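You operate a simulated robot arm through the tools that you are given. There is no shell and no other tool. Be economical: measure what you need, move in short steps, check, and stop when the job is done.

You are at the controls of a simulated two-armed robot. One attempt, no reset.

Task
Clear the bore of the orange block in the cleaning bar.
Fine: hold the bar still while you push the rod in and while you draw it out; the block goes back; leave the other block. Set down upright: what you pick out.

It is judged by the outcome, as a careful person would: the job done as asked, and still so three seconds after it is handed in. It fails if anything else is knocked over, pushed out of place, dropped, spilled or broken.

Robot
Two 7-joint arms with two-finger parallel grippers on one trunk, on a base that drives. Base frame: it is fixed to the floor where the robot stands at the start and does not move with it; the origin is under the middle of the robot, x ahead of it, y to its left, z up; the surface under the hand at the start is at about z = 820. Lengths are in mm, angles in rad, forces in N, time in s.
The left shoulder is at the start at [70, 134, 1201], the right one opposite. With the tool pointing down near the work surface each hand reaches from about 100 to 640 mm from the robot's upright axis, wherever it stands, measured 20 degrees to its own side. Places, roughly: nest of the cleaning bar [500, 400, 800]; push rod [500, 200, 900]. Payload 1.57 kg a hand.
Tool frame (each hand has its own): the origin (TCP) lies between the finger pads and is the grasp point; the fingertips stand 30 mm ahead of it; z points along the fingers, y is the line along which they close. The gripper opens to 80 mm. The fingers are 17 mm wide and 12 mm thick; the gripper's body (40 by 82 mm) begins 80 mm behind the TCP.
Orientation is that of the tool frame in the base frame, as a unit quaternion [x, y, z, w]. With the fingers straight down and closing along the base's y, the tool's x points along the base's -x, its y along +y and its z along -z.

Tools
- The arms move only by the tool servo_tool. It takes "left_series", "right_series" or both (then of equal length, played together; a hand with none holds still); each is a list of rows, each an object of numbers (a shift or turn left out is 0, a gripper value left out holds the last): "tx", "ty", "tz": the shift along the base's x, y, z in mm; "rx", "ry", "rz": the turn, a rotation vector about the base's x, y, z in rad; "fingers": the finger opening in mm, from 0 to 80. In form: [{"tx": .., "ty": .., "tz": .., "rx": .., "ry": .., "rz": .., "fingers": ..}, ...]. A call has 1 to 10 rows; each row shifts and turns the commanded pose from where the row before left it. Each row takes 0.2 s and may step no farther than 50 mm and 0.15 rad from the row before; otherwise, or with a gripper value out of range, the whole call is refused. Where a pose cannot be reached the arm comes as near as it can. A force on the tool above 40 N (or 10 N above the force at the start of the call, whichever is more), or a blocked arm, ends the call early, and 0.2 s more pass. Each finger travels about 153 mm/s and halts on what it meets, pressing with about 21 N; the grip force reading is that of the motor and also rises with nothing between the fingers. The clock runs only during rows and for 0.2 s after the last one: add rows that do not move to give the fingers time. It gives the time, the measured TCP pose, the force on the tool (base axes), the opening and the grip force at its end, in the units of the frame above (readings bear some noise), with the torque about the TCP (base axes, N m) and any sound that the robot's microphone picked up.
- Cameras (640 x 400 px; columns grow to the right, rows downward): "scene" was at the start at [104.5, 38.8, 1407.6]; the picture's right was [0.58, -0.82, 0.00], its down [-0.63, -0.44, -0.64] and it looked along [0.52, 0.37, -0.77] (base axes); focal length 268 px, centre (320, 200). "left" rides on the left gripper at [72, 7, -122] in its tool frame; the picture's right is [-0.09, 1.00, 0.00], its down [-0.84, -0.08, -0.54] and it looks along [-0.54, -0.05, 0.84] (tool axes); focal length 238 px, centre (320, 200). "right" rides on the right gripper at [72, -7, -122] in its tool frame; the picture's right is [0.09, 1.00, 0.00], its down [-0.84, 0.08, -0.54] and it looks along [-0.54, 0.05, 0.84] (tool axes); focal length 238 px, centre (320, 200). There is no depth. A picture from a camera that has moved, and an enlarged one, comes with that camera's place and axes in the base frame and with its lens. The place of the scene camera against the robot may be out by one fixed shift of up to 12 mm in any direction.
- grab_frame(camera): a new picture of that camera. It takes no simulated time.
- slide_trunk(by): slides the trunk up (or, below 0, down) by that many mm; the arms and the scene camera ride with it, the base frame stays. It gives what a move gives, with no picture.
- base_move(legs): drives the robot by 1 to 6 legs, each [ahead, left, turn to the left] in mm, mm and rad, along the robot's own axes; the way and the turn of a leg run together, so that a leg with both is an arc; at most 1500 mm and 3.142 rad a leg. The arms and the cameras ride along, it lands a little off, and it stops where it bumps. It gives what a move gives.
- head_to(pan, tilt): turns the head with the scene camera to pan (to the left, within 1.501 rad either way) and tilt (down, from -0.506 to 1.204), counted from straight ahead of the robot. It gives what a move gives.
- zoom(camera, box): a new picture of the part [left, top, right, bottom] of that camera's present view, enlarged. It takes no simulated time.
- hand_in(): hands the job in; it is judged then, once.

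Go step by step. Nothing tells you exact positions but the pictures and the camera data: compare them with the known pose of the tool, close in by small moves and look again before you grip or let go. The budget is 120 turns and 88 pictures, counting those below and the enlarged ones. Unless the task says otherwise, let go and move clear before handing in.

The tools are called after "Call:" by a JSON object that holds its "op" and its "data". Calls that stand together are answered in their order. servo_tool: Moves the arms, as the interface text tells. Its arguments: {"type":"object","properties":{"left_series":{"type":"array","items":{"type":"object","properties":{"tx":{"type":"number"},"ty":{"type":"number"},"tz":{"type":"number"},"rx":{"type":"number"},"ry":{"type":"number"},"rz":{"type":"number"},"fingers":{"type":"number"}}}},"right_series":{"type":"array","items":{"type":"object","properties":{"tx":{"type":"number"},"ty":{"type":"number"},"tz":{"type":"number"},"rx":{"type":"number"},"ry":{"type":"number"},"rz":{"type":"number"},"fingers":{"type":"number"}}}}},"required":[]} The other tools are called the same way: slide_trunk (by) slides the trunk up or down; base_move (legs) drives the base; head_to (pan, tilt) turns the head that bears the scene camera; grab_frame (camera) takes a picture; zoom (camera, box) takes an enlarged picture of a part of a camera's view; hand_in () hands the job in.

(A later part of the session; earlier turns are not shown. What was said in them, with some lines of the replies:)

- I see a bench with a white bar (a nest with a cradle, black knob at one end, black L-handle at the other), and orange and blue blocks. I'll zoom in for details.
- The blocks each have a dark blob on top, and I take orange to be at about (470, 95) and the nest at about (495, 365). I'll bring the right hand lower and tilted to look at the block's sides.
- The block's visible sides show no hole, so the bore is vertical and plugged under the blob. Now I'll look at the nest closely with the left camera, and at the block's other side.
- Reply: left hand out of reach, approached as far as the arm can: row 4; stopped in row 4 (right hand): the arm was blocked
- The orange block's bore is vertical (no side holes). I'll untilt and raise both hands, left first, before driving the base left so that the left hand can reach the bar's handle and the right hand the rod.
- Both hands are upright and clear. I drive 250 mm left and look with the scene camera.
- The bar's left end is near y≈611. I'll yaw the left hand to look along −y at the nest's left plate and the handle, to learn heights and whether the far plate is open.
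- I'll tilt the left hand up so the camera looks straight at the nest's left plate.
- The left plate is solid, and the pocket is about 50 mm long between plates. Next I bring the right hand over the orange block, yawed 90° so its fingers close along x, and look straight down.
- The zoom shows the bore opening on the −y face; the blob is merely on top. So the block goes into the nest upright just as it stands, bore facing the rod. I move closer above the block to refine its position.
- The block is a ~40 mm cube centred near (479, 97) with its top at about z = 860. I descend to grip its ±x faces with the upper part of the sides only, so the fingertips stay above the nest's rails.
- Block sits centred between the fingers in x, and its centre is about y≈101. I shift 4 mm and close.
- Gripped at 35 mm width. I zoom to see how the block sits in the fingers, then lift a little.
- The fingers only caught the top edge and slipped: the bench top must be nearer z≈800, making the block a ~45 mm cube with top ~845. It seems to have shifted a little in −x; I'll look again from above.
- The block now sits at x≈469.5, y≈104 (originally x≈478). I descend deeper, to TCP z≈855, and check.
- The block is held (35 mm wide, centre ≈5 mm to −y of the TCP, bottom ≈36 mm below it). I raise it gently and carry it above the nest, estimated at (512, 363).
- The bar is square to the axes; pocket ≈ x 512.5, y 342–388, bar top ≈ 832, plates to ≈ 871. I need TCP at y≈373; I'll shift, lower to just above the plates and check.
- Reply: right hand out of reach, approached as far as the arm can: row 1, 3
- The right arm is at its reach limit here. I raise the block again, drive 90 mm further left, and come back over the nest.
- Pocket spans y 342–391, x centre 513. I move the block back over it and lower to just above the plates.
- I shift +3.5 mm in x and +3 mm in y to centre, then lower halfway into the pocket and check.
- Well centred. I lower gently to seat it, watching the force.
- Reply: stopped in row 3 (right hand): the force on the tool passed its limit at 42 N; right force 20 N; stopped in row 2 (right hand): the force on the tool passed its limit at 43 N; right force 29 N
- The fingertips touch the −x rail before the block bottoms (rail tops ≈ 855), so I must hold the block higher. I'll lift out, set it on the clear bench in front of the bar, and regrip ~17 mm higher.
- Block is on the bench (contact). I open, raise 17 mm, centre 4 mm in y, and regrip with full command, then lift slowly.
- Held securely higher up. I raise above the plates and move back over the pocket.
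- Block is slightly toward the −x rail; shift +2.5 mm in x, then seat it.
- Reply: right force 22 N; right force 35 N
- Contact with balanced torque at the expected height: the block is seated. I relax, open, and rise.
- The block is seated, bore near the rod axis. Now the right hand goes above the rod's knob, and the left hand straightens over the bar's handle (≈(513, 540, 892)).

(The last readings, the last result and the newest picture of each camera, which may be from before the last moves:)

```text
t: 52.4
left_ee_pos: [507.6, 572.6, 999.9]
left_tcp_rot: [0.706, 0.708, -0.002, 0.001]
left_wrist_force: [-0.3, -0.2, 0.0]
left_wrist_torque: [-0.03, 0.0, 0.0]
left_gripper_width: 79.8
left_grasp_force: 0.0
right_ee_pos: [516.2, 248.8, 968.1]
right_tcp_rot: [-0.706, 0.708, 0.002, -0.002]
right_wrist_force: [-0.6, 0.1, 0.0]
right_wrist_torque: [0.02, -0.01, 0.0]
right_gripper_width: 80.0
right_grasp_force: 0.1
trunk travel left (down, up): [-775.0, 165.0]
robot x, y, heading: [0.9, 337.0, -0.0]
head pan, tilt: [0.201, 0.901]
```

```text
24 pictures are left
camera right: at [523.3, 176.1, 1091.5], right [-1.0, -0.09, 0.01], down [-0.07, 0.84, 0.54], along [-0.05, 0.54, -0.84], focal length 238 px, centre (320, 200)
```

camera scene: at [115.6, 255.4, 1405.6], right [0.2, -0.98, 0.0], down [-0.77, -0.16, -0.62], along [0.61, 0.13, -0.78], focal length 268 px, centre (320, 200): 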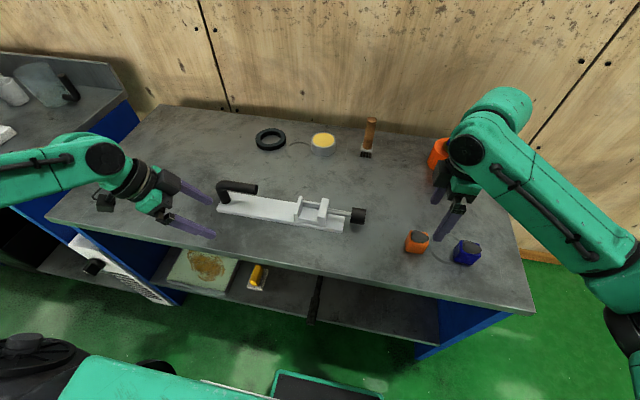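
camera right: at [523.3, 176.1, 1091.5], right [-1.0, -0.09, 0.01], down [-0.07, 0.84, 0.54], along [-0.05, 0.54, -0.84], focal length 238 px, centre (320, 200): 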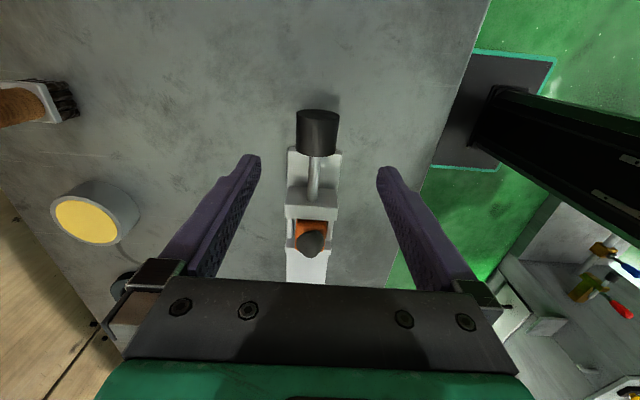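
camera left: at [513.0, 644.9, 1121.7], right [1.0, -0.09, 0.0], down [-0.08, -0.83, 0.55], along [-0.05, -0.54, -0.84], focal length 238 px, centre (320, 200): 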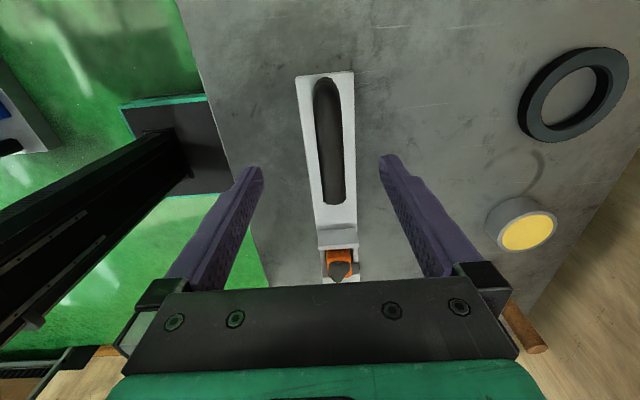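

Handle runs y≈507–616 at x≈516; I lower the left hand around its middle and grip. The knob is centred ≈(518, 250), diameter ≈39; right hand descends to z≈868 around it, open.

Call:
{"op": "servo_tool", "data": {"left_series": [{"tx": 9, "ty": -22}, {"tz": -30}, {"tz": -30}, {"tz": -30}, {"tz": -18}, {}], "right_series": [{"tx": 2, "ty": 3}, {"tz": -30}, {"tz": -30}, {"tz": -25}, {"tz": -13}, {}]}}

Call:
{"op": "grab_frame", "data": {"camera": "left"}}

Call:
{"op": "grab_frame", "data": {"camera": "right"}}

```text
t: 53.8
left_ee_pos: [517.2, 548.9, 890.6]
left_tcp_rot: [0.706, 0.708, -0.003, 0.001]
left_wrist_force: [0.4, 1.0, 0.3]
left_wrist_torque: [-0.01, -0.04, -0.02]
left_gripper_width: 80.1
left_grasp_force: 0.0
right_ee_pos: [516.1, 252.4, 868.8]
right_tcp_rot: [0.708, -0.707, -0.002, 0.002]
right_wrist_force: [0.3, -0.9, 0.5]
right_wrist_torque: [0.01, 0.03, 0.01]
right_gripper_width: 80.1
right_grasp_force: 0.1
trunk travel left (down, up): [-775.0, 165.0]
robot x, y, heading: [-0.7, 335.7, -0.001]
head pan, tilt: [0.201, 0.901]
```

```text
23 pictures are left
camera left: at [523.4, 620.8, 1012.7], right [1.0, -0.09, 0.0], down [-0.07, -0.83, 0.55], along [-0.05, -0.54, -0.84], focal length 238 px, centre (320, 200)
```

left: 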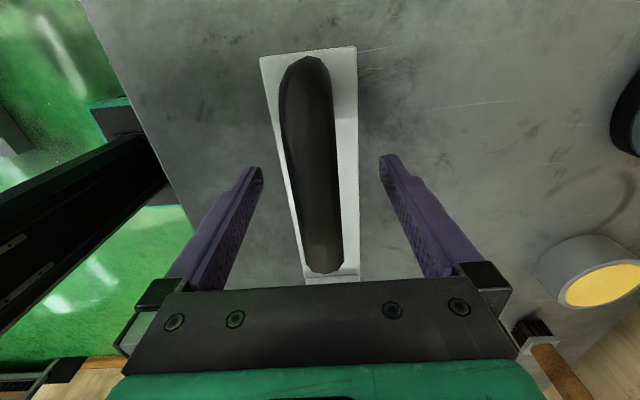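

```text
22 pictures are left
camera right: at [521.9, 178.6, 991.2], right [-1.0, -0.09, 0.01], down [-0.07, 0.84, 0.54], along [-0.05, 0.54, -0.84], focal length 238 px, centre (320, 200)
```

right: 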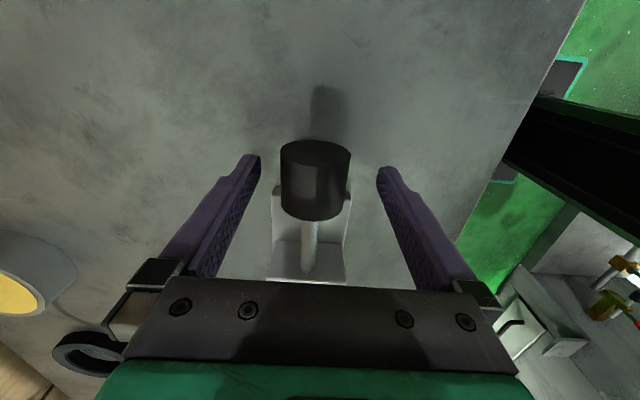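

Left fingers straddle the handle, about 3 mm off in x; I correct and close in steps.

Call:
{"op": "servo_tool", "data": {"left_series": [{"tx": -3, "tz": 5}, {"fingers": 50}, {"fingers": 40}, {"fingers": 32}, {}]}}

Call:
{"op": "zoom", "data": {"camera": "left", "box": [220, 100, 420, 225]}}

```text
t: 55.0
left_ee_pos: [513.5, 551.0, 896.4]
left_tcp_rot: [0.706, 0.708, -0.002, 0.001]
left_wrist_force: [-0.4, 0.0, -0.2]
left_wrist_torque: [-0.01, 0.0, 0.02]
left_gripper_width: 32.2
left_grasp_force: 0.1
right_ee_pos: [515.5, 250.4, 869.3]
right_tcp_rot: [-0.707, 0.707, 0.001, -0.002]
right_wrist_force: [-1.3, 0.2, 0.9]
right_wrist_torque: [0.03, 0.01, 0.01]
right_gripper_width: 80.1
right_grasp_force: 0.0
trunk travel left (down, up): [-775.0, 165.0]
robot x, y, heading: [0.8, 339.4, 0.002]
head pan, tilt: [0.201, 0.901]
```

```text
3.20 times, centred on (320, 162) of left
camera zoom: at [520.0, 621.5, 1018.1], right [1.0, -0.09, 0.0], down [-0.07, -0.83, 0.55], along [-0.05, -0.54, -0.84], focal length 763 px, centre (320, 320)
```

zoom: 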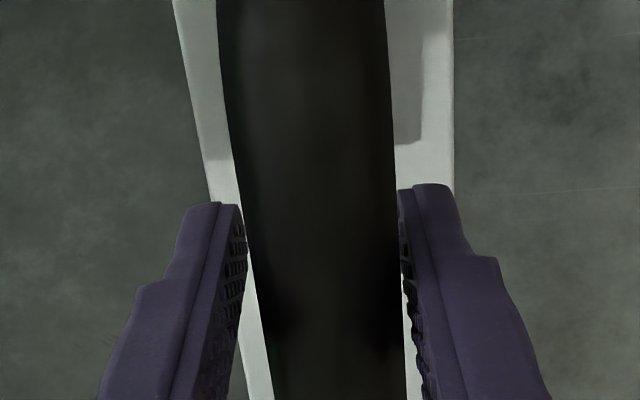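

Handle is well centred between the fingers. I close fully on it, and close the right fingers on the knob.

Call:
{"op": "servo_tool", "data": {"left_series": [{"fingers": 27}, {"fingers": 22}, {"fingers": 0}, {}, {}]}}

Call:
{"op": "servo_tool", "data": {"right_series": [{"fingers": 50}, {"fingers": 42}, {"fingers": 36}, {"fingers": 0}, {}, {}]}}

Call:
{"op": "zoom", "data": {"camera": "right", "box": [220, 100, 420, 300]}}

```text
t: 56.1
left_ee_pos: [515.1, 550.3, 895.1]
left_tcp_rot: [0.707, 0.708, -0.002, 0.002]
left_wrist_force: [3.6, -0.9, 2.0]
left_wrist_torque: [-0.08, -0.01, 0.4]
left_gripper_width: 25.6
left_grasp_force: 20.9
right_ee_pos: [515.8, 252.6, 867.8]
right_tcp_rot: [-0.707, 0.707, 0.002, -0.002]
right_wrist_force: [0.3, 0.4, -0.1]
right_wrist_torque: [-0.02, 0.01, -0.04]
right_gripper_width: 80.0
right_grasp_force: 0.1
trunk travel left (down, up): [-775.0, 165.0]
robot x, y, heading: [-2.6, 334.0, 0.0]
head pan, tilt: [0.201, 0.901]
```

```text
t: 57.5
left_ee_pos: [513.2, 549.8, 895.9]
left_tcp_rot: [0.707, 0.708, -0.002, 0.0]
left_wrist_force: [-0.4, -0.1, 0.5]
left_wrist_torque: [0.12, 0.01, 0.06]
left_gripper_width: 25.5
left_grasp_force: 21.6
right_ee_pos: [515.5, 251.9, 868.8]
right_tcp_rot: [-0.707, 0.707, 0.002, -0.001]
right_wrist_force: [1.0, -0.5, 0.1]
right_wrist_torque: [-0.02, -0.05, 0.4]
right_gripper_width: 39.0
right_grasp_force: 20.8
trunk travel left (down, up): [-775.0, 165.0]
robot x, y, heading: [0.3, 336.0, -0.004]
head pan, tilt: [0.201, 0.901]
```

```text
2.00 times, centred on (320, 200) of right
camera zoom: at [521.9, 178.7, 991.5], right [-1.0, -0.09, 0.01], down [-0.07, 0.84, 0.54], along [-0.05, 0.54, -0.84], focal length 477 px, centre (320, 200)
```

zoom: 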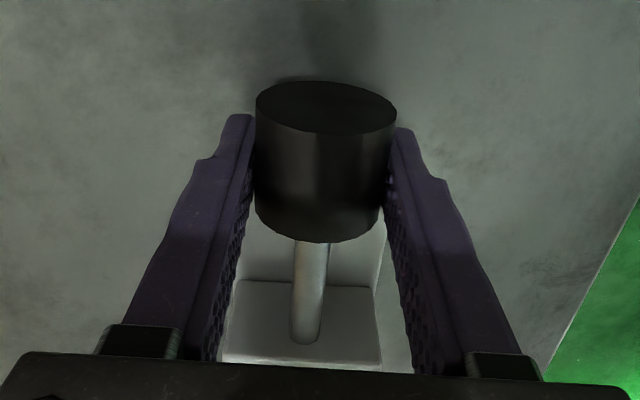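

Both gripped (knob 39 mm, handle 25.5 mm). I push the rod in along +y gently.

Call:
{"op": "servo_tool", "data": {"right_series": [{"ty": 4}, {"ty": 4}, {"ty": 4}, {}]}}

Call:
{"op": "servo_tool", "data": {"right_series": [{"ty": 4}, {"ty": 4}, {"ty": 4}, {}]}}

```text
t: 58.5
left_ee_pos: [514.8, 550.0, 896.3]
left_tcp_rot: [0.707, 0.708, -0.003, 0.001]
left_wrist_force: [0.3, 3.7, 4.0]
left_wrist_torque: [0.54, 0.05, 0.1]
left_gripper_width: 25.7
left_grasp_force: 20.8
right_ee_pos: [515.4, 264.7, 869.6]
right_tcp_rot: [-0.707, 0.707, 0.002, -0.003]
right_wrist_force: [-0.9, -1.0, -0.1]
right_wrist_torque: [-0.53, 0.02, 0.28]
right_gripper_width: 38.8
right_grasp_force: 21.4
trunk travel left (down, up): [-775.0, 165.0]
robot x, y, heading: [0.8, 331.7, 0.009]
head pan, tilt: [0.201, 0.901]
```

```text
t: 59.5
left_ee_pos: [514.6, 549.9, 897.2]
left_tcp_rot: [0.707, 0.708, -0.003, 0.002]
left_wrist_force: [1.2, 2.7, 5.4]
left_wrist_torque: [0.22, 0.03, 0.18]
left_gripper_width: 25.7
left_grasp_force: 20.7
right_ee_pos: [516.4, 278.8, 870.0]
right_tcp_rot: [0.708, -0.706, -0.003, 0.002]
right_wrist_force: [-2.9, -0.5, 0.4]
right_wrist_torque: [-0.55, 0.01, 0.35]
right_gripper_width: 39.0
right_grasp_force: 21.4
trunk travel left (down, up): [-775.0, 165.0]
robot x, y, heading: [5.8, 337.4, 0.003]
head pan, tilt: [0.201, 0.901]
```

Call:
{"op": "servo_tool", "data": {"right_series": [{"ty": 4}, {"ty": 4}, {"ty": 4}, {}]}}

Call:
{"op": "zoom", "data": {"camera": "right", "box": [220, 100, 420, 300]}}

Call:
{"op": "zoom", "data": {"camera": "scene", "box": [300, 160, 428, 240]}}

```text
t: 60.5
left_ee_pos: [514.7, 549.7, 896.2]
left_tcp_rot: [0.706, 0.708, -0.003, 0.001]
left_wrist_force: [4.7, 3.7, 6.5]
left_wrist_torque: [0.56, 0.03, 0.09]
left_gripper_width: 25.7
left_grasp_force: 20.9
right_ee_pos: [516.0, 289.1, 870.6]
right_tcp_rot: [0.708, -0.706, -0.002, 0.002]
right_wrist_force: [-1.5, -0.5, -0.6]
right_wrist_torque: [-0.53, -0.05, 0.29]
right_gripper_width: 38.8
right_grasp_force: 20.6
trunk travel left (down, up): [-775.0, 165.0]
robot x, y, heading: [3.2, 335.3, -0.001]
head pan, tilt: [0.201, 0.901]
```

```text
2.00 times, centred on (320, 200) of right
camera zoom: at [523.0, 215.7, 993.0], right [-1.0, -0.09, 0.01], down [-0.08, 0.84, 0.54], along [-0.06, 0.54, -0.84], focal length 477 px, centre (320, 200)
```

zoom: 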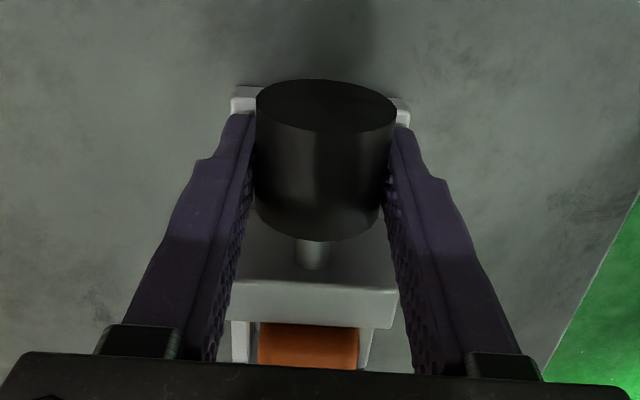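

```text
5.00 times, centred on (364, 200) of scene
camera zoom: at [115.7, 344.9, 1405.6], right [0.2, -0.98, 0.0], down [-0.77, -0.16, -0.62], along [0.61, 0.13, -0.78], focal length 1338 px, centre (100, 200)
```

zoom: 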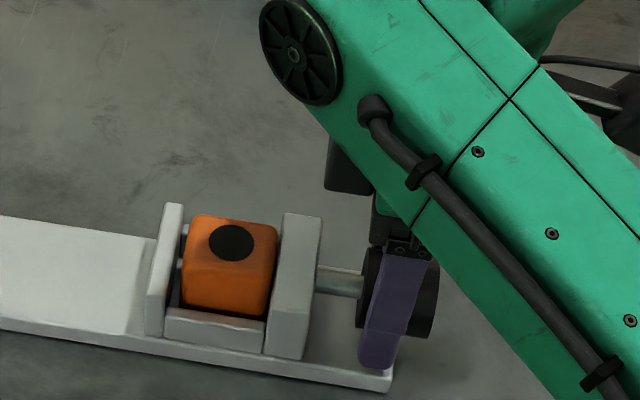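

The dark lump on top is gone (only a clean round opening remains) and the rod tip shows past the block. I push gently a little further to confirm full stroke.

Call:
{"op": "servo_tool", "data": {"right_series": [{"ty": 3}, {"ty": 3}, {}]}}

Call:
{"op": "servo_tool", "data": {"right_series": [{"ty": 3}, {"ty": 3}, {}]}}

Call:
{"op": "zoom", "data": {"camera": "scene", "box": [316, 190, 380, 230]}}

```text
t: 61.4
left_ee_pos: [515.1, 549.2, 896.6]
left_tcp_rot: [0.706, 0.708, -0.002, 0.001]
left_wrist_force: [4.2, 6.9, 7.7]
left_wrist_torque: [-0.47, 0.02, 0.14]
left_gripper_width: 25.9
left_grasp_force: 20.9
right_ee_pos: [516.1, 291.9, 870.5]
right_tcp_rot: [-0.706, 0.708, 0.003, -0.003]
right_wrist_force: [-2.0, -8.3, -1.1]
right_wrist_torque: [-0.26, 0.0, 0.34]
right_gripper_width: 38.9
right_grasp_force: 20.9
trunk travel left (down, up): [-775.0, 165.0]
robot x, y, heading: [0.7, 336.2, 0.004]
head pan, tilt: [0.201, 0.901]
```

```text
t: 62.1
left_ee_pos: [513.7, 550.1, 896.0]
left_tcp_rot: [0.706, 0.708, -0.002, 0.001]
left_wrist_force: [2.2, 12.4, 0.5]
left_wrist_torque: [0.27, 0.03, 0.22]
left_gripper_width: 25.7
left_grasp_force: 21.2
right_ee_pos: [517.3, 299.7, 870.9]
right_tcp_rot: [-0.706, 0.708, 0.001, -0.002]
right_wrist_force: [0.5, -13.5, 3.0]
right_wrist_torque: [-0.15, 0.04, 0.16]
right_gripper_width: 39.2
right_grasp_force: 21.1
trunk travel left (down, up): [-775.0, 165.0]
robot x, y, heading: [0.2, 333.7, -0.0]
head pan, tilt: [0.201, 0.901]
```

```text
10.00 times, centred on (348, 210) of scene
camera zoom: at [115.2, 344.4, 1405.6], right [0.2, -0.98, 0.0], down [-0.77, -0.16, -0.62], along [0.61, 0.13, -0.78], focal length 2676 px, centre (40, 100)
```

zoom: 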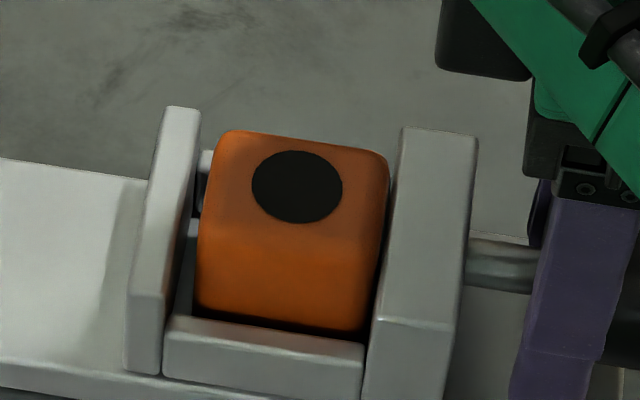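

Full stroke reached (firm stop, lump gone). Now I draw the rod back out to its starting place, the left hand still holding the bar.

Call:
{"op": "servo_tool", "data": {"right_series": [{"ty": -4}, {"ty": -5}, {"ty": -5}, {"ty": -5}, {"ty": -5}, {}]}}

Call:
{"op": "servo_tool", "data": {"right_series": [{"ty": -5}, {"ty": -5}, {"ty": -5}, {"ty": -5}, {"ty": -3}, {}]}}

Call:
{"op": "zoom", "data": {"camera": "scene", "box": [300, 160, 428, 240]}}

Call:
{"op": "zoom", "data": {"camera": "right", "box": [220, 100, 420, 300]}}

```text
t: 63.5
left_ee_pos: [513.8, 549.5, 895.8]
left_tcp_rot: [0.706, 0.708, -0.003, -0.001]
left_wrist_force: [1.4, -3.8, 0.2]
left_wrist_torque: [-0.39, 0.01, 0.06]
left_gripper_width: 25.6
left_grasp_force: 20.6
right_ee_pos: [517.3, 275.1, 869.2]
right_tcp_rot: [-0.707, 0.708, 0.002, -0.003]
right_wrist_force: [-0.7, 1.5, 1.9]
right_wrist_torque: [0.61, 0.03, 0.23]
right_gripper_width: 39.0
right_grasp_force: 20.8
trunk travel left (down, up): [-775.0, 165.0]
robot x, y, heading: [-1.3, 333.3, 0.002]
head pan, tilt: [0.201, 0.901]
```

```text
t: 65.0
left_ee_pos: [513.6, 549.5, 895.7]
left_tcp_rot: [0.707, 0.707, -0.002, 0.002]
left_wrist_force: [1.5, -12.1, -0.3]
left_wrist_torque: [-0.2, 0.01, 0.19]
left_gripper_width: 25.6
left_grasp_force: 21.3
right_ee_pos: [517.9, 253.6, 869.1]
right_tcp_rot: [0.708, -0.707, -0.003, 0.002]
right_wrist_force: [-1.4, 13.8, 4.4]
right_wrist_torque: [0.1, 0.02, 0.21]
right_gripper_width: 39.1
right_grasp_force: 20.9
trunk travel left (down, up): [-775.0, 165.0]
robot x, y, heading: [0.5, 333.2, 0.003]
head pan, tilt: [0.201, 0.901]
```

```text
5.00 times, centred on (364, 200) of scene
camera zoom: at [115.1, 345.7, 1405.6], right [0.2, -0.98, 0.0], down [-0.77, -0.16, -0.62], along [0.61, 0.12, -0.78], focal length 1338 px, centre (100, 200)
```

zoom: 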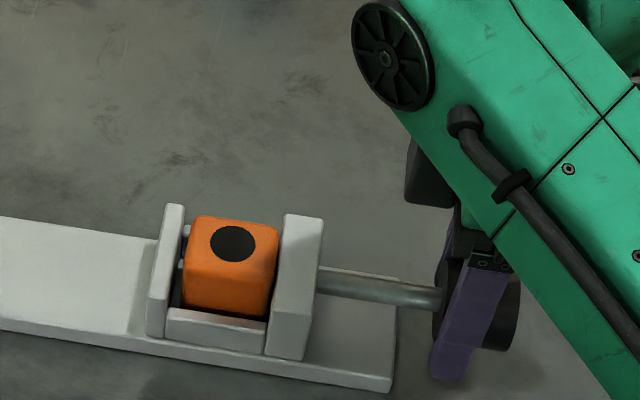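

```text
2.00 times, centred on (320, 200) of right
camera zoom: at [523.5, 181.3, 992.3], right [-1.0, -0.09, 0.01], down [-0.08, 0.84, 0.54], along [-0.05, 0.54, -0.84], focal length 477 px, centre (320, 200)
```

zoom: 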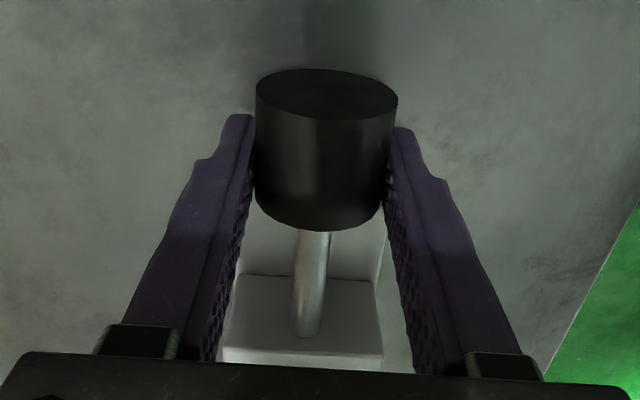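

The rod is back at its outer stop. I release the knob, rise, and go above the block while the left hand keeps holding the bar.

Call:
{"op": "servo_tool", "data": {"right_series": [{"ty": 1, "fingers": 60}, {"fingers": 80}, {"tz": 25}, {"tz": 35}, {"tz": 30}, {"tx": 1, "ty": 35}, {"ty": 40}, {"ty": 40}, {"tz": -30}, {}]}}

Call:
{"op": "grab_frame", "data": {"camera": "right"}}

```text
t: 67.2
left_ee_pos: [514.7, 549.7, 895.4]
left_tcp_rot: [0.707, 0.708, -0.002, 0.002]
left_wrist_force: [-0.9, -0.6, 0.9]
left_wrist_torque: [-0.37, 0.04, 0.08]
left_gripper_width: 25.7
left_grasp_force: 21.2
right_ee_pos: [520.3, 370.8, 931.7]
right_tcp_rot: [0.708, -0.706, -0.002, 0.003]
right_wrist_force: [-0.7, -0.9, 0.2]
right_wrist_torque: [-0.02, 0.02, 0.01]
right_gripper_width: 80.2
right_grasp_force: 0.1
trunk travel left (down, up): [-775.0, 165.0]
robot x, y, heading: [1.6, 333.5, 0.0]
head pan, tilt: [0.201, 0.901]
```

```text
14 pictures are left
camera right: at [527.1, 298.0, 1055.0], right [-1.0, -0.09, 0.01], down [-0.07, 0.84, 0.54], along [-0.05, 0.54, -0.84], focal length 238 px, centre (320, 200)
```

right: 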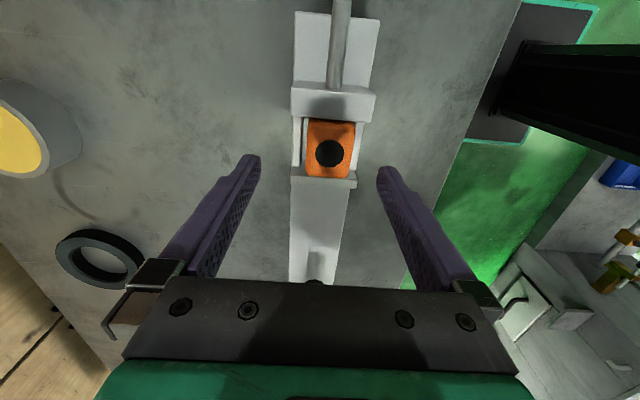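

The bore is clean. The block's centre is ≈(513, 366); I shift and lower to just above the rails, then check.

Call:
{"op": "servo_tool", "data": {"right_series": [{"tx": -5, "ty": -4}, {"tz": -20}, {"tz": -15}, {"tz": -9}, {}]}}

Call:
{"op": "zoom", "data": {"camera": "right", "box": [220, 75, 420, 200]}}

```text
t: 68.3
left_ee_pos: [514.6, 549.4, 896.5]
left_tcp_rot: [0.706, 0.708, -0.003, 0.001]
left_wrist_force: [-1.5, -0.5, 1.1]
left_wrist_torque: [-0.21, -0.01, 0.06]
left_gripper_width: 25.5
left_grasp_force: 20.8
right_ee_pos: [512.8, 365.9, 886.4]
right_tcp_rot: [-0.707, 0.707, 0.003, -0.002]
right_wrist_force: [0.3, 0.9, 0.3]
right_wrist_torque: [0.01, -0.01, -0.01]
right_gripper_width: 79.9
right_grasp_force: 0.0
trunk travel left (down, up): [-775.0, 165.0]
robot x, y, heading: [0.2, 335.4, 0.003]
head pan, tilt: [0.201, 0.901]
```

```text
3.20 times, centred on (320, 138) of right
camera zoom: at [519.3, 292.4, 1009.5], right [-1.0, -0.09, 0.01], down [-0.07, 0.84, 0.54], along [-0.05, 0.54, -0.84], focal length 763 px, centre (320, 400)
```

zoom: 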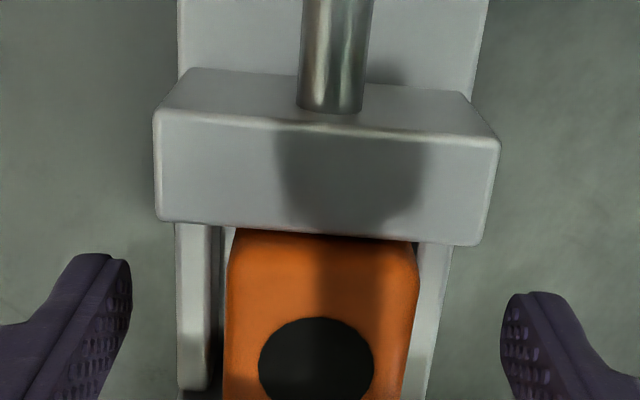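

Call:
{"op": "servo_tool", "data": {"right_series": [{"fingers": 50}, {"fingers": 40}, {"fingers": 0}, {}, {}]}}

Call:
{"op": "servo_tool", "data": {"right_series": [{"tz": 2}, {"tz": 4}, {"tz": 6}, {"tz": 8}, {}]}}

Call:
{"op": "zoom", "data": {"camera": "right", "box": [220, 75, 420, 200]}}

```text
t: 69.5
left_ee_pos: [513.8, 548.9, 896.9]
left_tcp_rot: [0.707, 0.707, -0.003, 0.002]
left_wrist_force: [-1.0, -1.5, 0.6]
left_wrist_torque: [0.03, -0.05, 0.05]
left_gripper_width: 25.6
left_grasp_force: 21.3
right_ee_pos: [514.3, 364.7, 886.8]
right_tcp_rot: [0.707, -0.707, -0.002, 0.001]
right_wrist_force: [0.2, 0.2, 0.5]
right_wrist_torque: [0.02, -0.04, -0.01]
right_gripper_width: 35.1
right_grasp_force: 21.3
trunk travel left (down, up): [-775.0, 165.0]
robot x, y, heading: [-3.3, 334.7, 0.004]
head pan, tilt: [0.201, 0.901]
```

```text
t: 70.8
left_ee_pos: [514.5, 549.7, 896.5]
left_tcp_rot: [0.707, 0.707, -0.003, 0.001]
left_wrist_force: [-1.8, -0.3, 0.6]
left_wrist_torque: [0.1, -0.04, 0.07]
left_gripper_width: 25.6
left_grasp_force: 21.0
right_ee_pos: [513.0, 364.4, 904.7]
right_tcp_rot: [-0.707, 0.707, 0.001, -0.002]
right_wrist_force: [0.0, -0.1, -1.2]
right_wrist_torque: [0.0, 0.03, -0.03]
right_gripper_width: 34.9
right_grasp_force: 20.7
trunk travel left (down, up): [-775.0, 165.0]
robot x, y, heading: [-1.7, 336.8, -0.003]
head pan, tilt: [0.201, 0.901]
```

```text
3.20 times, centred on (320, 138) of right
camera zoom: at [518.7, 292.0, 1028.7], right [-1.0, -0.09, 0.01], down [-0.07, 0.84, 0.54], along [-0.05, 0.54, -0.84], focal length 763 px, centre (320, 400)
```

zoom: 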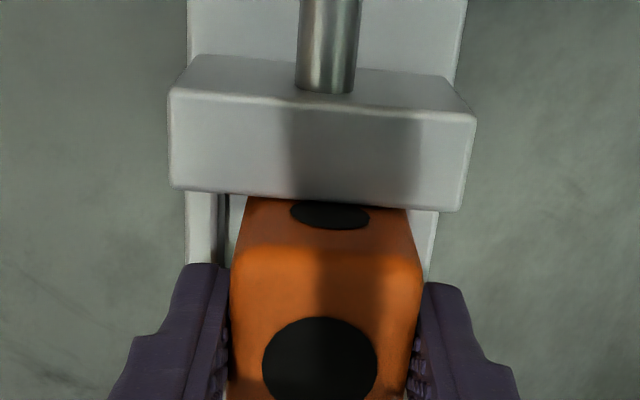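

Block lifted out cleanly. I raise it and carry it back toward its original spot (centre ≈ (478, 98)).

Call:
{"op": "servo_tool", "data": {"right_series": [{"tz": 10}, {"tz": 15}, {"tz": 15}, {"tz": 8}, {"ty": -15}, {"tx": -5, "ty": -25}, {"tx": -5, "ty": -30}, {"tx": -5, "ty": -30}, {"tx": -5, "ty": -30}, {}]}}

Call:
{"op": "servo_tool", "data": {"right_series": [{"tx": -5, "ty": -30}, {"tx": -5, "ty": -30}, {"tx": -5, "ty": -30}, {"ty": -30}, {"ty": -15}, {}]}}

Call:
{"op": "grab_frame", "data": {"camera": "right"}}

Call:
{"op": "zoom", "data": {"camera": "right", "box": [220, 50, 420, 175]}}

```text
t: 73.0
left_ee_pos: [513.5, 549.1, 896.5]
left_tcp_rot: [0.707, 0.708, -0.002, 0.0]
left_wrist_force: [-0.9, -0.6, 0.2]
left_wrist_torque: [0.44, 0.0, 0.14]
left_gripper_width: 25.7
left_grasp_force: 21.5
right_ee_pos: [493.1, 234.3, 954.9]
right_tcp_rot: [0.707, -0.707, -0.002, 0.002]
right_wrist_force: [0.0, 0.3, -1.3]
right_wrist_torque: [0.0, 0.01, 0.0]
right_gripper_width: 35.0
right_grasp_force: 20.7
trunk travel left (down, up): [-775.0, 165.0]
robot x, y, heading: [-1.0, 336.8, 0.005]
head pan, tilt: [0.201, 0.901]
```

```text
t: 74.3
left_ee_pos: [513.6, 549.0, 896.1]
left_tcp_rot: [0.707, 0.707, -0.002, 0.001]
left_wrist_force: [-0.6, -0.1, 0.6]
left_wrist_torque: [-0.17, 0.02, 0.11]
left_gripper_width: 25.7
left_grasp_force: 20.9
right_ee_pos: [479.9, 100.8, 953.3]
right_tcp_rot: [0.708, -0.707, -0.001, 0.001]
right_wrist_force: [0.2, -0.2, -1.3]
right_wrist_torque: [0.03, -0.01, 0.0]
right_gripper_width: 34.9
right_grasp_force: 20.8
trunk travel left (down, up): [-775.0, 165.0]
robot x, y, heading: [0.9, 337.6, -0.004]
head pan, tilt: [0.201, 0.901]
```

```text
11 pictures are left
camera right: at [485.2, 27.6, 1075.9], right [-1.0, -0.09, 0.01], down [-0.07, 0.84, 0.54], along [-0.05, 0.54, -0.84], focal length 238 px, centre (320, 200)
```

right: 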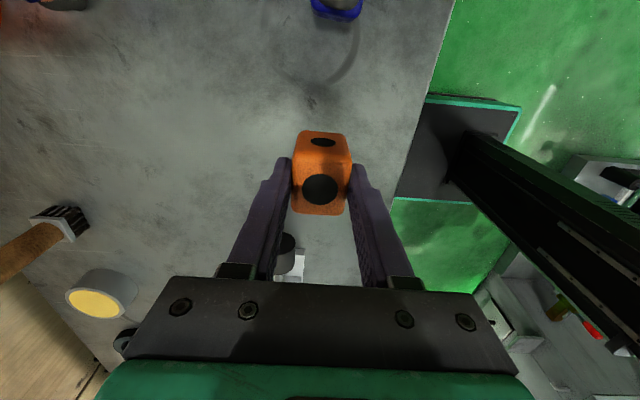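

```text
3.20 times, centred on (320, 112) of right
camera zoom: at [485.2, 27.6, 1075.9], right [-1.0, -0.09, 0.01], down [-0.07, 0.84, 0.54], along [-0.05, 0.54, -0.84], focal length 763 px, centre (320, 480)
```

zoom: 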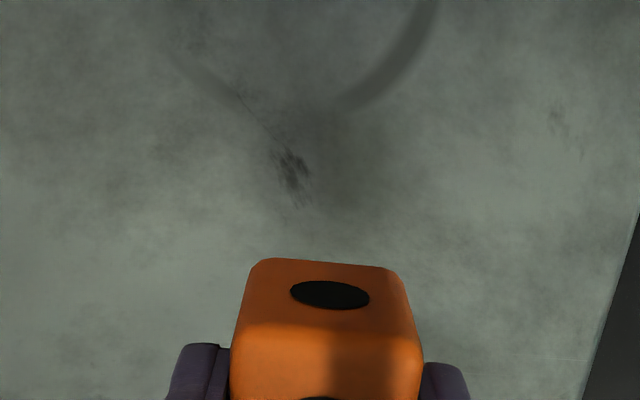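

x is right; I lower to ~10 mm above the bench and compare with the scuff mark that was at the block's front edge.

Call:
{"op": "servo_tool", "data": {"right_series": [{"ty": -3, "tz": -20}, {"tz": -20}, {"tz": -15}, {"tz": -12}, {}]}}

Call:
{"op": "zoom", "data": {"camera": "right", "box": [220, 50, 420, 175]}}

```text
t: 75.5
left_ee_pos: [514.5, 549.2, 896.3]
left_tcp_rot: [0.706, 0.708, -0.002, 0.002]
left_wrist_force: [-0.1, -0.3, 1.2]
left_wrist_torque: [0.06, -0.03, 0.05]
left_gripper_width: 25.7
left_grasp_force: 21.0
right_ee_pos: [478.1, 96.3, 886.6]
right_tcp_rot: [0.707, -0.707, -0.002, 0.002]
right_wrist_force: [0.4, 0.2, -0.8]
right_wrist_torque: [-0.01, 0.0, -0.01]
right_gripper_width: 35.1
right_grasp_force: 21.7
trunk travel left (down, up): [-775.0, 165.0]
robot x, y, heading: [0.1, 336.7, 0.006]
head pan, tilt: [0.201, 0.901]
```

```text
3.20 times, centred on (320, 112) of right
camera zoom: at [484.5, 23.1, 1010.0], right [-1.0, -0.09, 0.01], down [-0.07, 0.84, 0.54], along [-0.05, 0.54, -0.84], focal length 763 px, centre (320, 480)
```

zoom: 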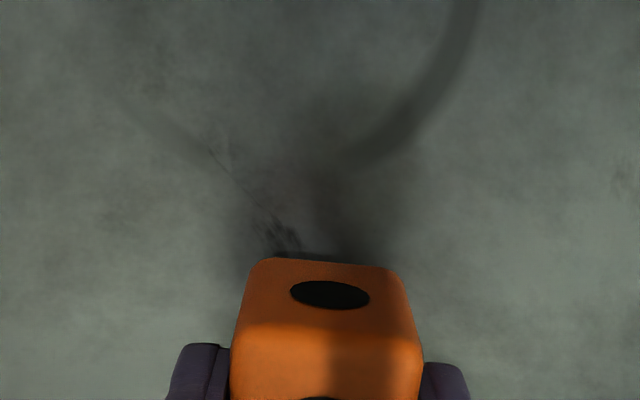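

Position matches the original within about a millimetre. I lower it to contact.

Call:
{"op": "servo_tool", "data": {"right_series": [{"ty": 1, "tz": -5}, {"tz": -3}, {}]}}

Call:
{"op": "servo_tool", "data": {"right_series": [{"tz": -2}, {}]}}

Call:
{"op": "servo_tool", "data": {"right_series": [{"tz": -1.5}, {}]}}

```text
t: 76.3
left_ee_pos: [514.9, 550.1, 896.8]
left_tcp_rot: [0.707, 0.708, -0.003, 0.001]
left_wrist_force: [0.1, 0.3, 0.2]
left_wrist_torque: [0.12, 0.01, 0.06]
left_gripper_width: 25.7
left_grasp_force: 21.0
right_ee_pos: [477.9, 96.9, 879.9]
right_tcp_rot: [0.707, -0.707, -0.001, 0.001]
right_wrist_force: [-0.1, 0.0, -0.1]
right_wrist_torque: [0.02, 0.03, 0.04]
right_gripper_width: 35.0
right_grasp_force: 20.7
trunk travel left (down, up): [-775.0, 165.0]
robot x, y, heading: [-0.9, 338.1, 0.008]
head pan, tilt: [0.201, 0.901]
```

```text
t: 77.0
left_ee_pos: [514.7, 548.8, 896.1]
left_tcp_rot: [0.706, 0.708, -0.002, 0.001]
left_wrist_force: [0.4, 0.1, 0.6]
left_wrist_torque: [0.12, -0.03, 0.07]
left_gripper_width: 25.6
left_grasp_force: 20.6
right_ee_pos: [477.2, 97.5, 877.1]
right_tcp_rot: [-0.707, 0.707, 0.002, -0.002]
right_wrist_force: [-0.4, 0.2, -1.4]
right_wrist_torque: [0.03, 0.01, 0.0]
right_gripper_width: 35.2
right_grasp_force: 21.2
trunk travel left (down, up): [-775.0, 165.0]
robot x, y, heading: [-3.9, 335.3, 0.0]
head pan, tilt: [0.201, 0.901]
```

```text
t: 77.5
left_ee_pos: [513.9, 550.3, 897.2]
left_tcp_rot: [0.706, 0.708, -0.003, 0.001]
left_wrist_force: [0.2, 0.4, 0.5]
left_wrist_torque: [0.04, 0.03, 0.08]
left_gripper_width: 26.0
left_grasp_force: 21.1
right_ee_pos: [478.2, 98.1, 876.5]
right_tcp_rot: [0.707, -0.707, -0.002, 0.002]
right_wrist_force: [0.0, -0.7, 0.1]
right_wrist_torque: [-0.02, 0.04, 0.01]
right_gripper_width: 35.2
right_grasp_force: 20.8
trunk travel left (down, up): [-775.0, 165.0]
robot x, y, heading: [-0.9, 331.9, 0.008]
head pan, tilt: [0.201, 0.901]
```

Call:
{"op": "servo_tool", "data": {"right_series": [{"tz": -1.5}, {}]}}

Call:
{"op": "servo_tool", "data": {"right_series": [{"tz": -1.5}, {}]}}

```text
t: 78.2
left_ee_pos: [513.9, 549.4, 895.8]
left_tcp_rot: [0.706, 0.708, -0.002, 0.001]
left_wrist_force: [-0.1, 0.4, 0.6]
left_wrist_torque: [0.01, 0.01, 0.1]
left_gripper_width: 25.8
left_grasp_force: 21.2
right_ee_pos: [477.3, 98.6, 873.5]
right_tcp_rot: [0.707, -0.707, -0.002, 0.002]
right_wrist_force: [1.0, -0.3, -0.3]
right_wrist_torque: [-0.01, -0.02, 0.03]
right_gripper_width: 34.9
right_grasp_force: 21.0
trunk travel left (down, up): [-775.0, 165.0]
robot x, y, heading: [-1.5, 333.9, 0.005]
head pan, tilt: [0.201, 0.901]
```

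```text
t: 78.8
left_ee_pos: [513.3, 549.3, 896.2]
left_tcp_rot: [0.707, 0.707, -0.002, 0.001]
left_wrist_force: [1.7, -0.5, -0.4]
left_wrist_torque: [0.26, 0.02, 0.16]
left_gripper_width: 25.7
left_grasp_force: 20.8
right_ee_pos: [479.1, 98.6, 872.7]
right_tcp_rot: [0.707, -0.707, -0.002, 0.001]
right_wrist_force: [-1.0, -0.7, 5.7]
right_wrist_torque: [-0.04, -0.05, -0.01]
right_gripper_width: 34.8
right_grasp_force: 21.6
trunk travel left (down, up): [-775.0, 165.0]
robot x, y, heading: [-4.2, 332.5, 0.006]
head pan, tilt: [0.201, 0.901]
```

Contact on the bench (5.7 N). I open the right hand and rise, then release the bar handle with the left and rise.

Call:
{"op": "servo_tool", "data": {"right_series": [{"fingers": 50}, {"fingers": 75}, {}, {"tz": 15}, {"tz": 35}, {"tz": 40}, {"tz": 40}]}}

Call:
{"op": "servo_tool", "data": {"left_series": [{"fingers": 40}, {"fingers": 70}, {}, {"tz": 20}, {"tz": 40}, {"tz": 40}, {"tz": 30}, {}]}}

Call:
{"op": "zoom", "data": {"camera": "right", "box": [220, 20, 420, 145]}}

Call:
{"op": "grab_frame", "data": {"camera": "scene"}}

Call:
{"op": "grab_frame", "data": {"camera": "left"}}

```text
t: 80.3
left_ee_pos: [514.1, 549.5, 898.0]
left_tcp_rot: [0.707, 0.708, -0.002, 0.001]
left_wrist_force: [-0.7, 0.6, 0.6]
left_wrist_torque: [-0.09, -0.02, 0.1]
left_gripper_width: 25.8
left_grasp_force: 20.7
right_ee_pos: [477.5, 98.6, 1000.9]
right_tcp_rot: [-0.707, 0.707, 0.001, -0.002]
right_wrist_force: [0.3, 0.5, 0.3]
right_wrist_torque: [0.02, 0.0, -0.01]
right_gripper_width: 74.9
right_grasp_force: 0.1
trunk travel left (down, up): [-775.0, 165.0]
robot x, y, heading: [-2.3, 334.2, -0.004]
head pan, tilt: [0.201, 0.901]
```

```text
t: 82.2
left_ee_pos: [511.8, 553.2, 1031.9]
left_tcp_rot: [0.707, 0.707, -0.004, 0.0]
left_wrist_force: [-0.4, 0.0, 0.5]
left_wrist_torque: [0.03, -0.01, 0.03]
left_gripper_width: 70.0
left_grasp_force: 0.0
right_ee_pos: [477.2, 98.3, 1000.0]
right_tcp_rot: [-0.707, 0.707, 0.002, -0.001]
right_wrist_force: [0.3, -0.1, 0.0]
right_wrist_torque: [0.04, 0.01, -0.01]
right_gripper_width: 75.0
right_grasp_force: 0.1
trunk travel left (down, up): [-775.0, 165.0]
robot x, y, heading: [3.7, 333.3, 0.002]
head pan, tilt: [0.201, 0.901]
```

```text
3.20 times, centred on (320, 82) of right
camera zoom: at [484.3, 25.0, 1123.4], right [-1.0, -0.09, 0.01], down [-0.07, 0.84, 0.54], along [-0.05, 0.54, -0.84], focal length 763 px, centre (320, 576)
```

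zoom: 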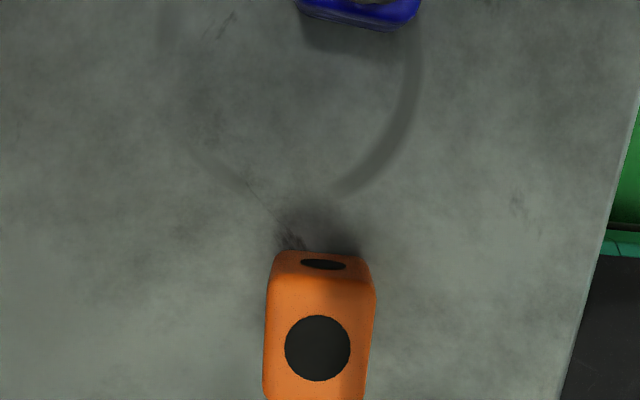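

```text
7 pictures are left
camera scene: at [115.3, 344.7, 1405.6], right [0.2, -0.98, 0.0], down [-0.77, -0.16, -0.62], along [0.61, 0.13, -0.78], focal length 268 px, centre (320, 200)
```

scene: 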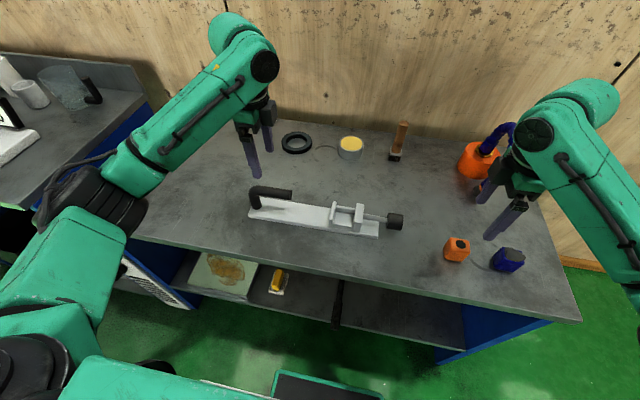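

```text
6 pictures are left
camera left: at [518.1, 625.3, 1152.8], right [1.0, -0.09, 0.0], down [-0.07, -0.83, 0.55], along [-0.05, -0.54, -0.84], focal length 238 px, centre (320, 200)
```

left: 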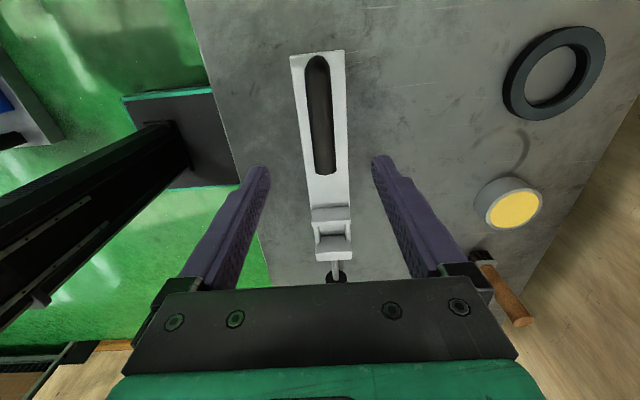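

The block stands upright in its place with a clean bore, the rod is drawn out, the bar is undisturbed, and both hands are clear. I hand in.

Call:
{"op": "hand_in", "data": {}}

```text
The job is handed in.
```

The orange block's bore is cleared. I pushed the rod through to its stop and drew it back out while the left hand held the bar.

- **Block:** it stands upright within a few millimetres of where it started. On my first grip it slipped and slid about 9 mm along the bench. I also set it on the bench in front of the bar once, to take a higher hold.
- **Bar:** my fingertips pressed on one rail of the nest with about 40 N on that first try. The bar looked unmoved afterwards.
- **Everything else:** I left the blue block alone, nothing else looks disturbed, and both hands are clear. The job is handed in.
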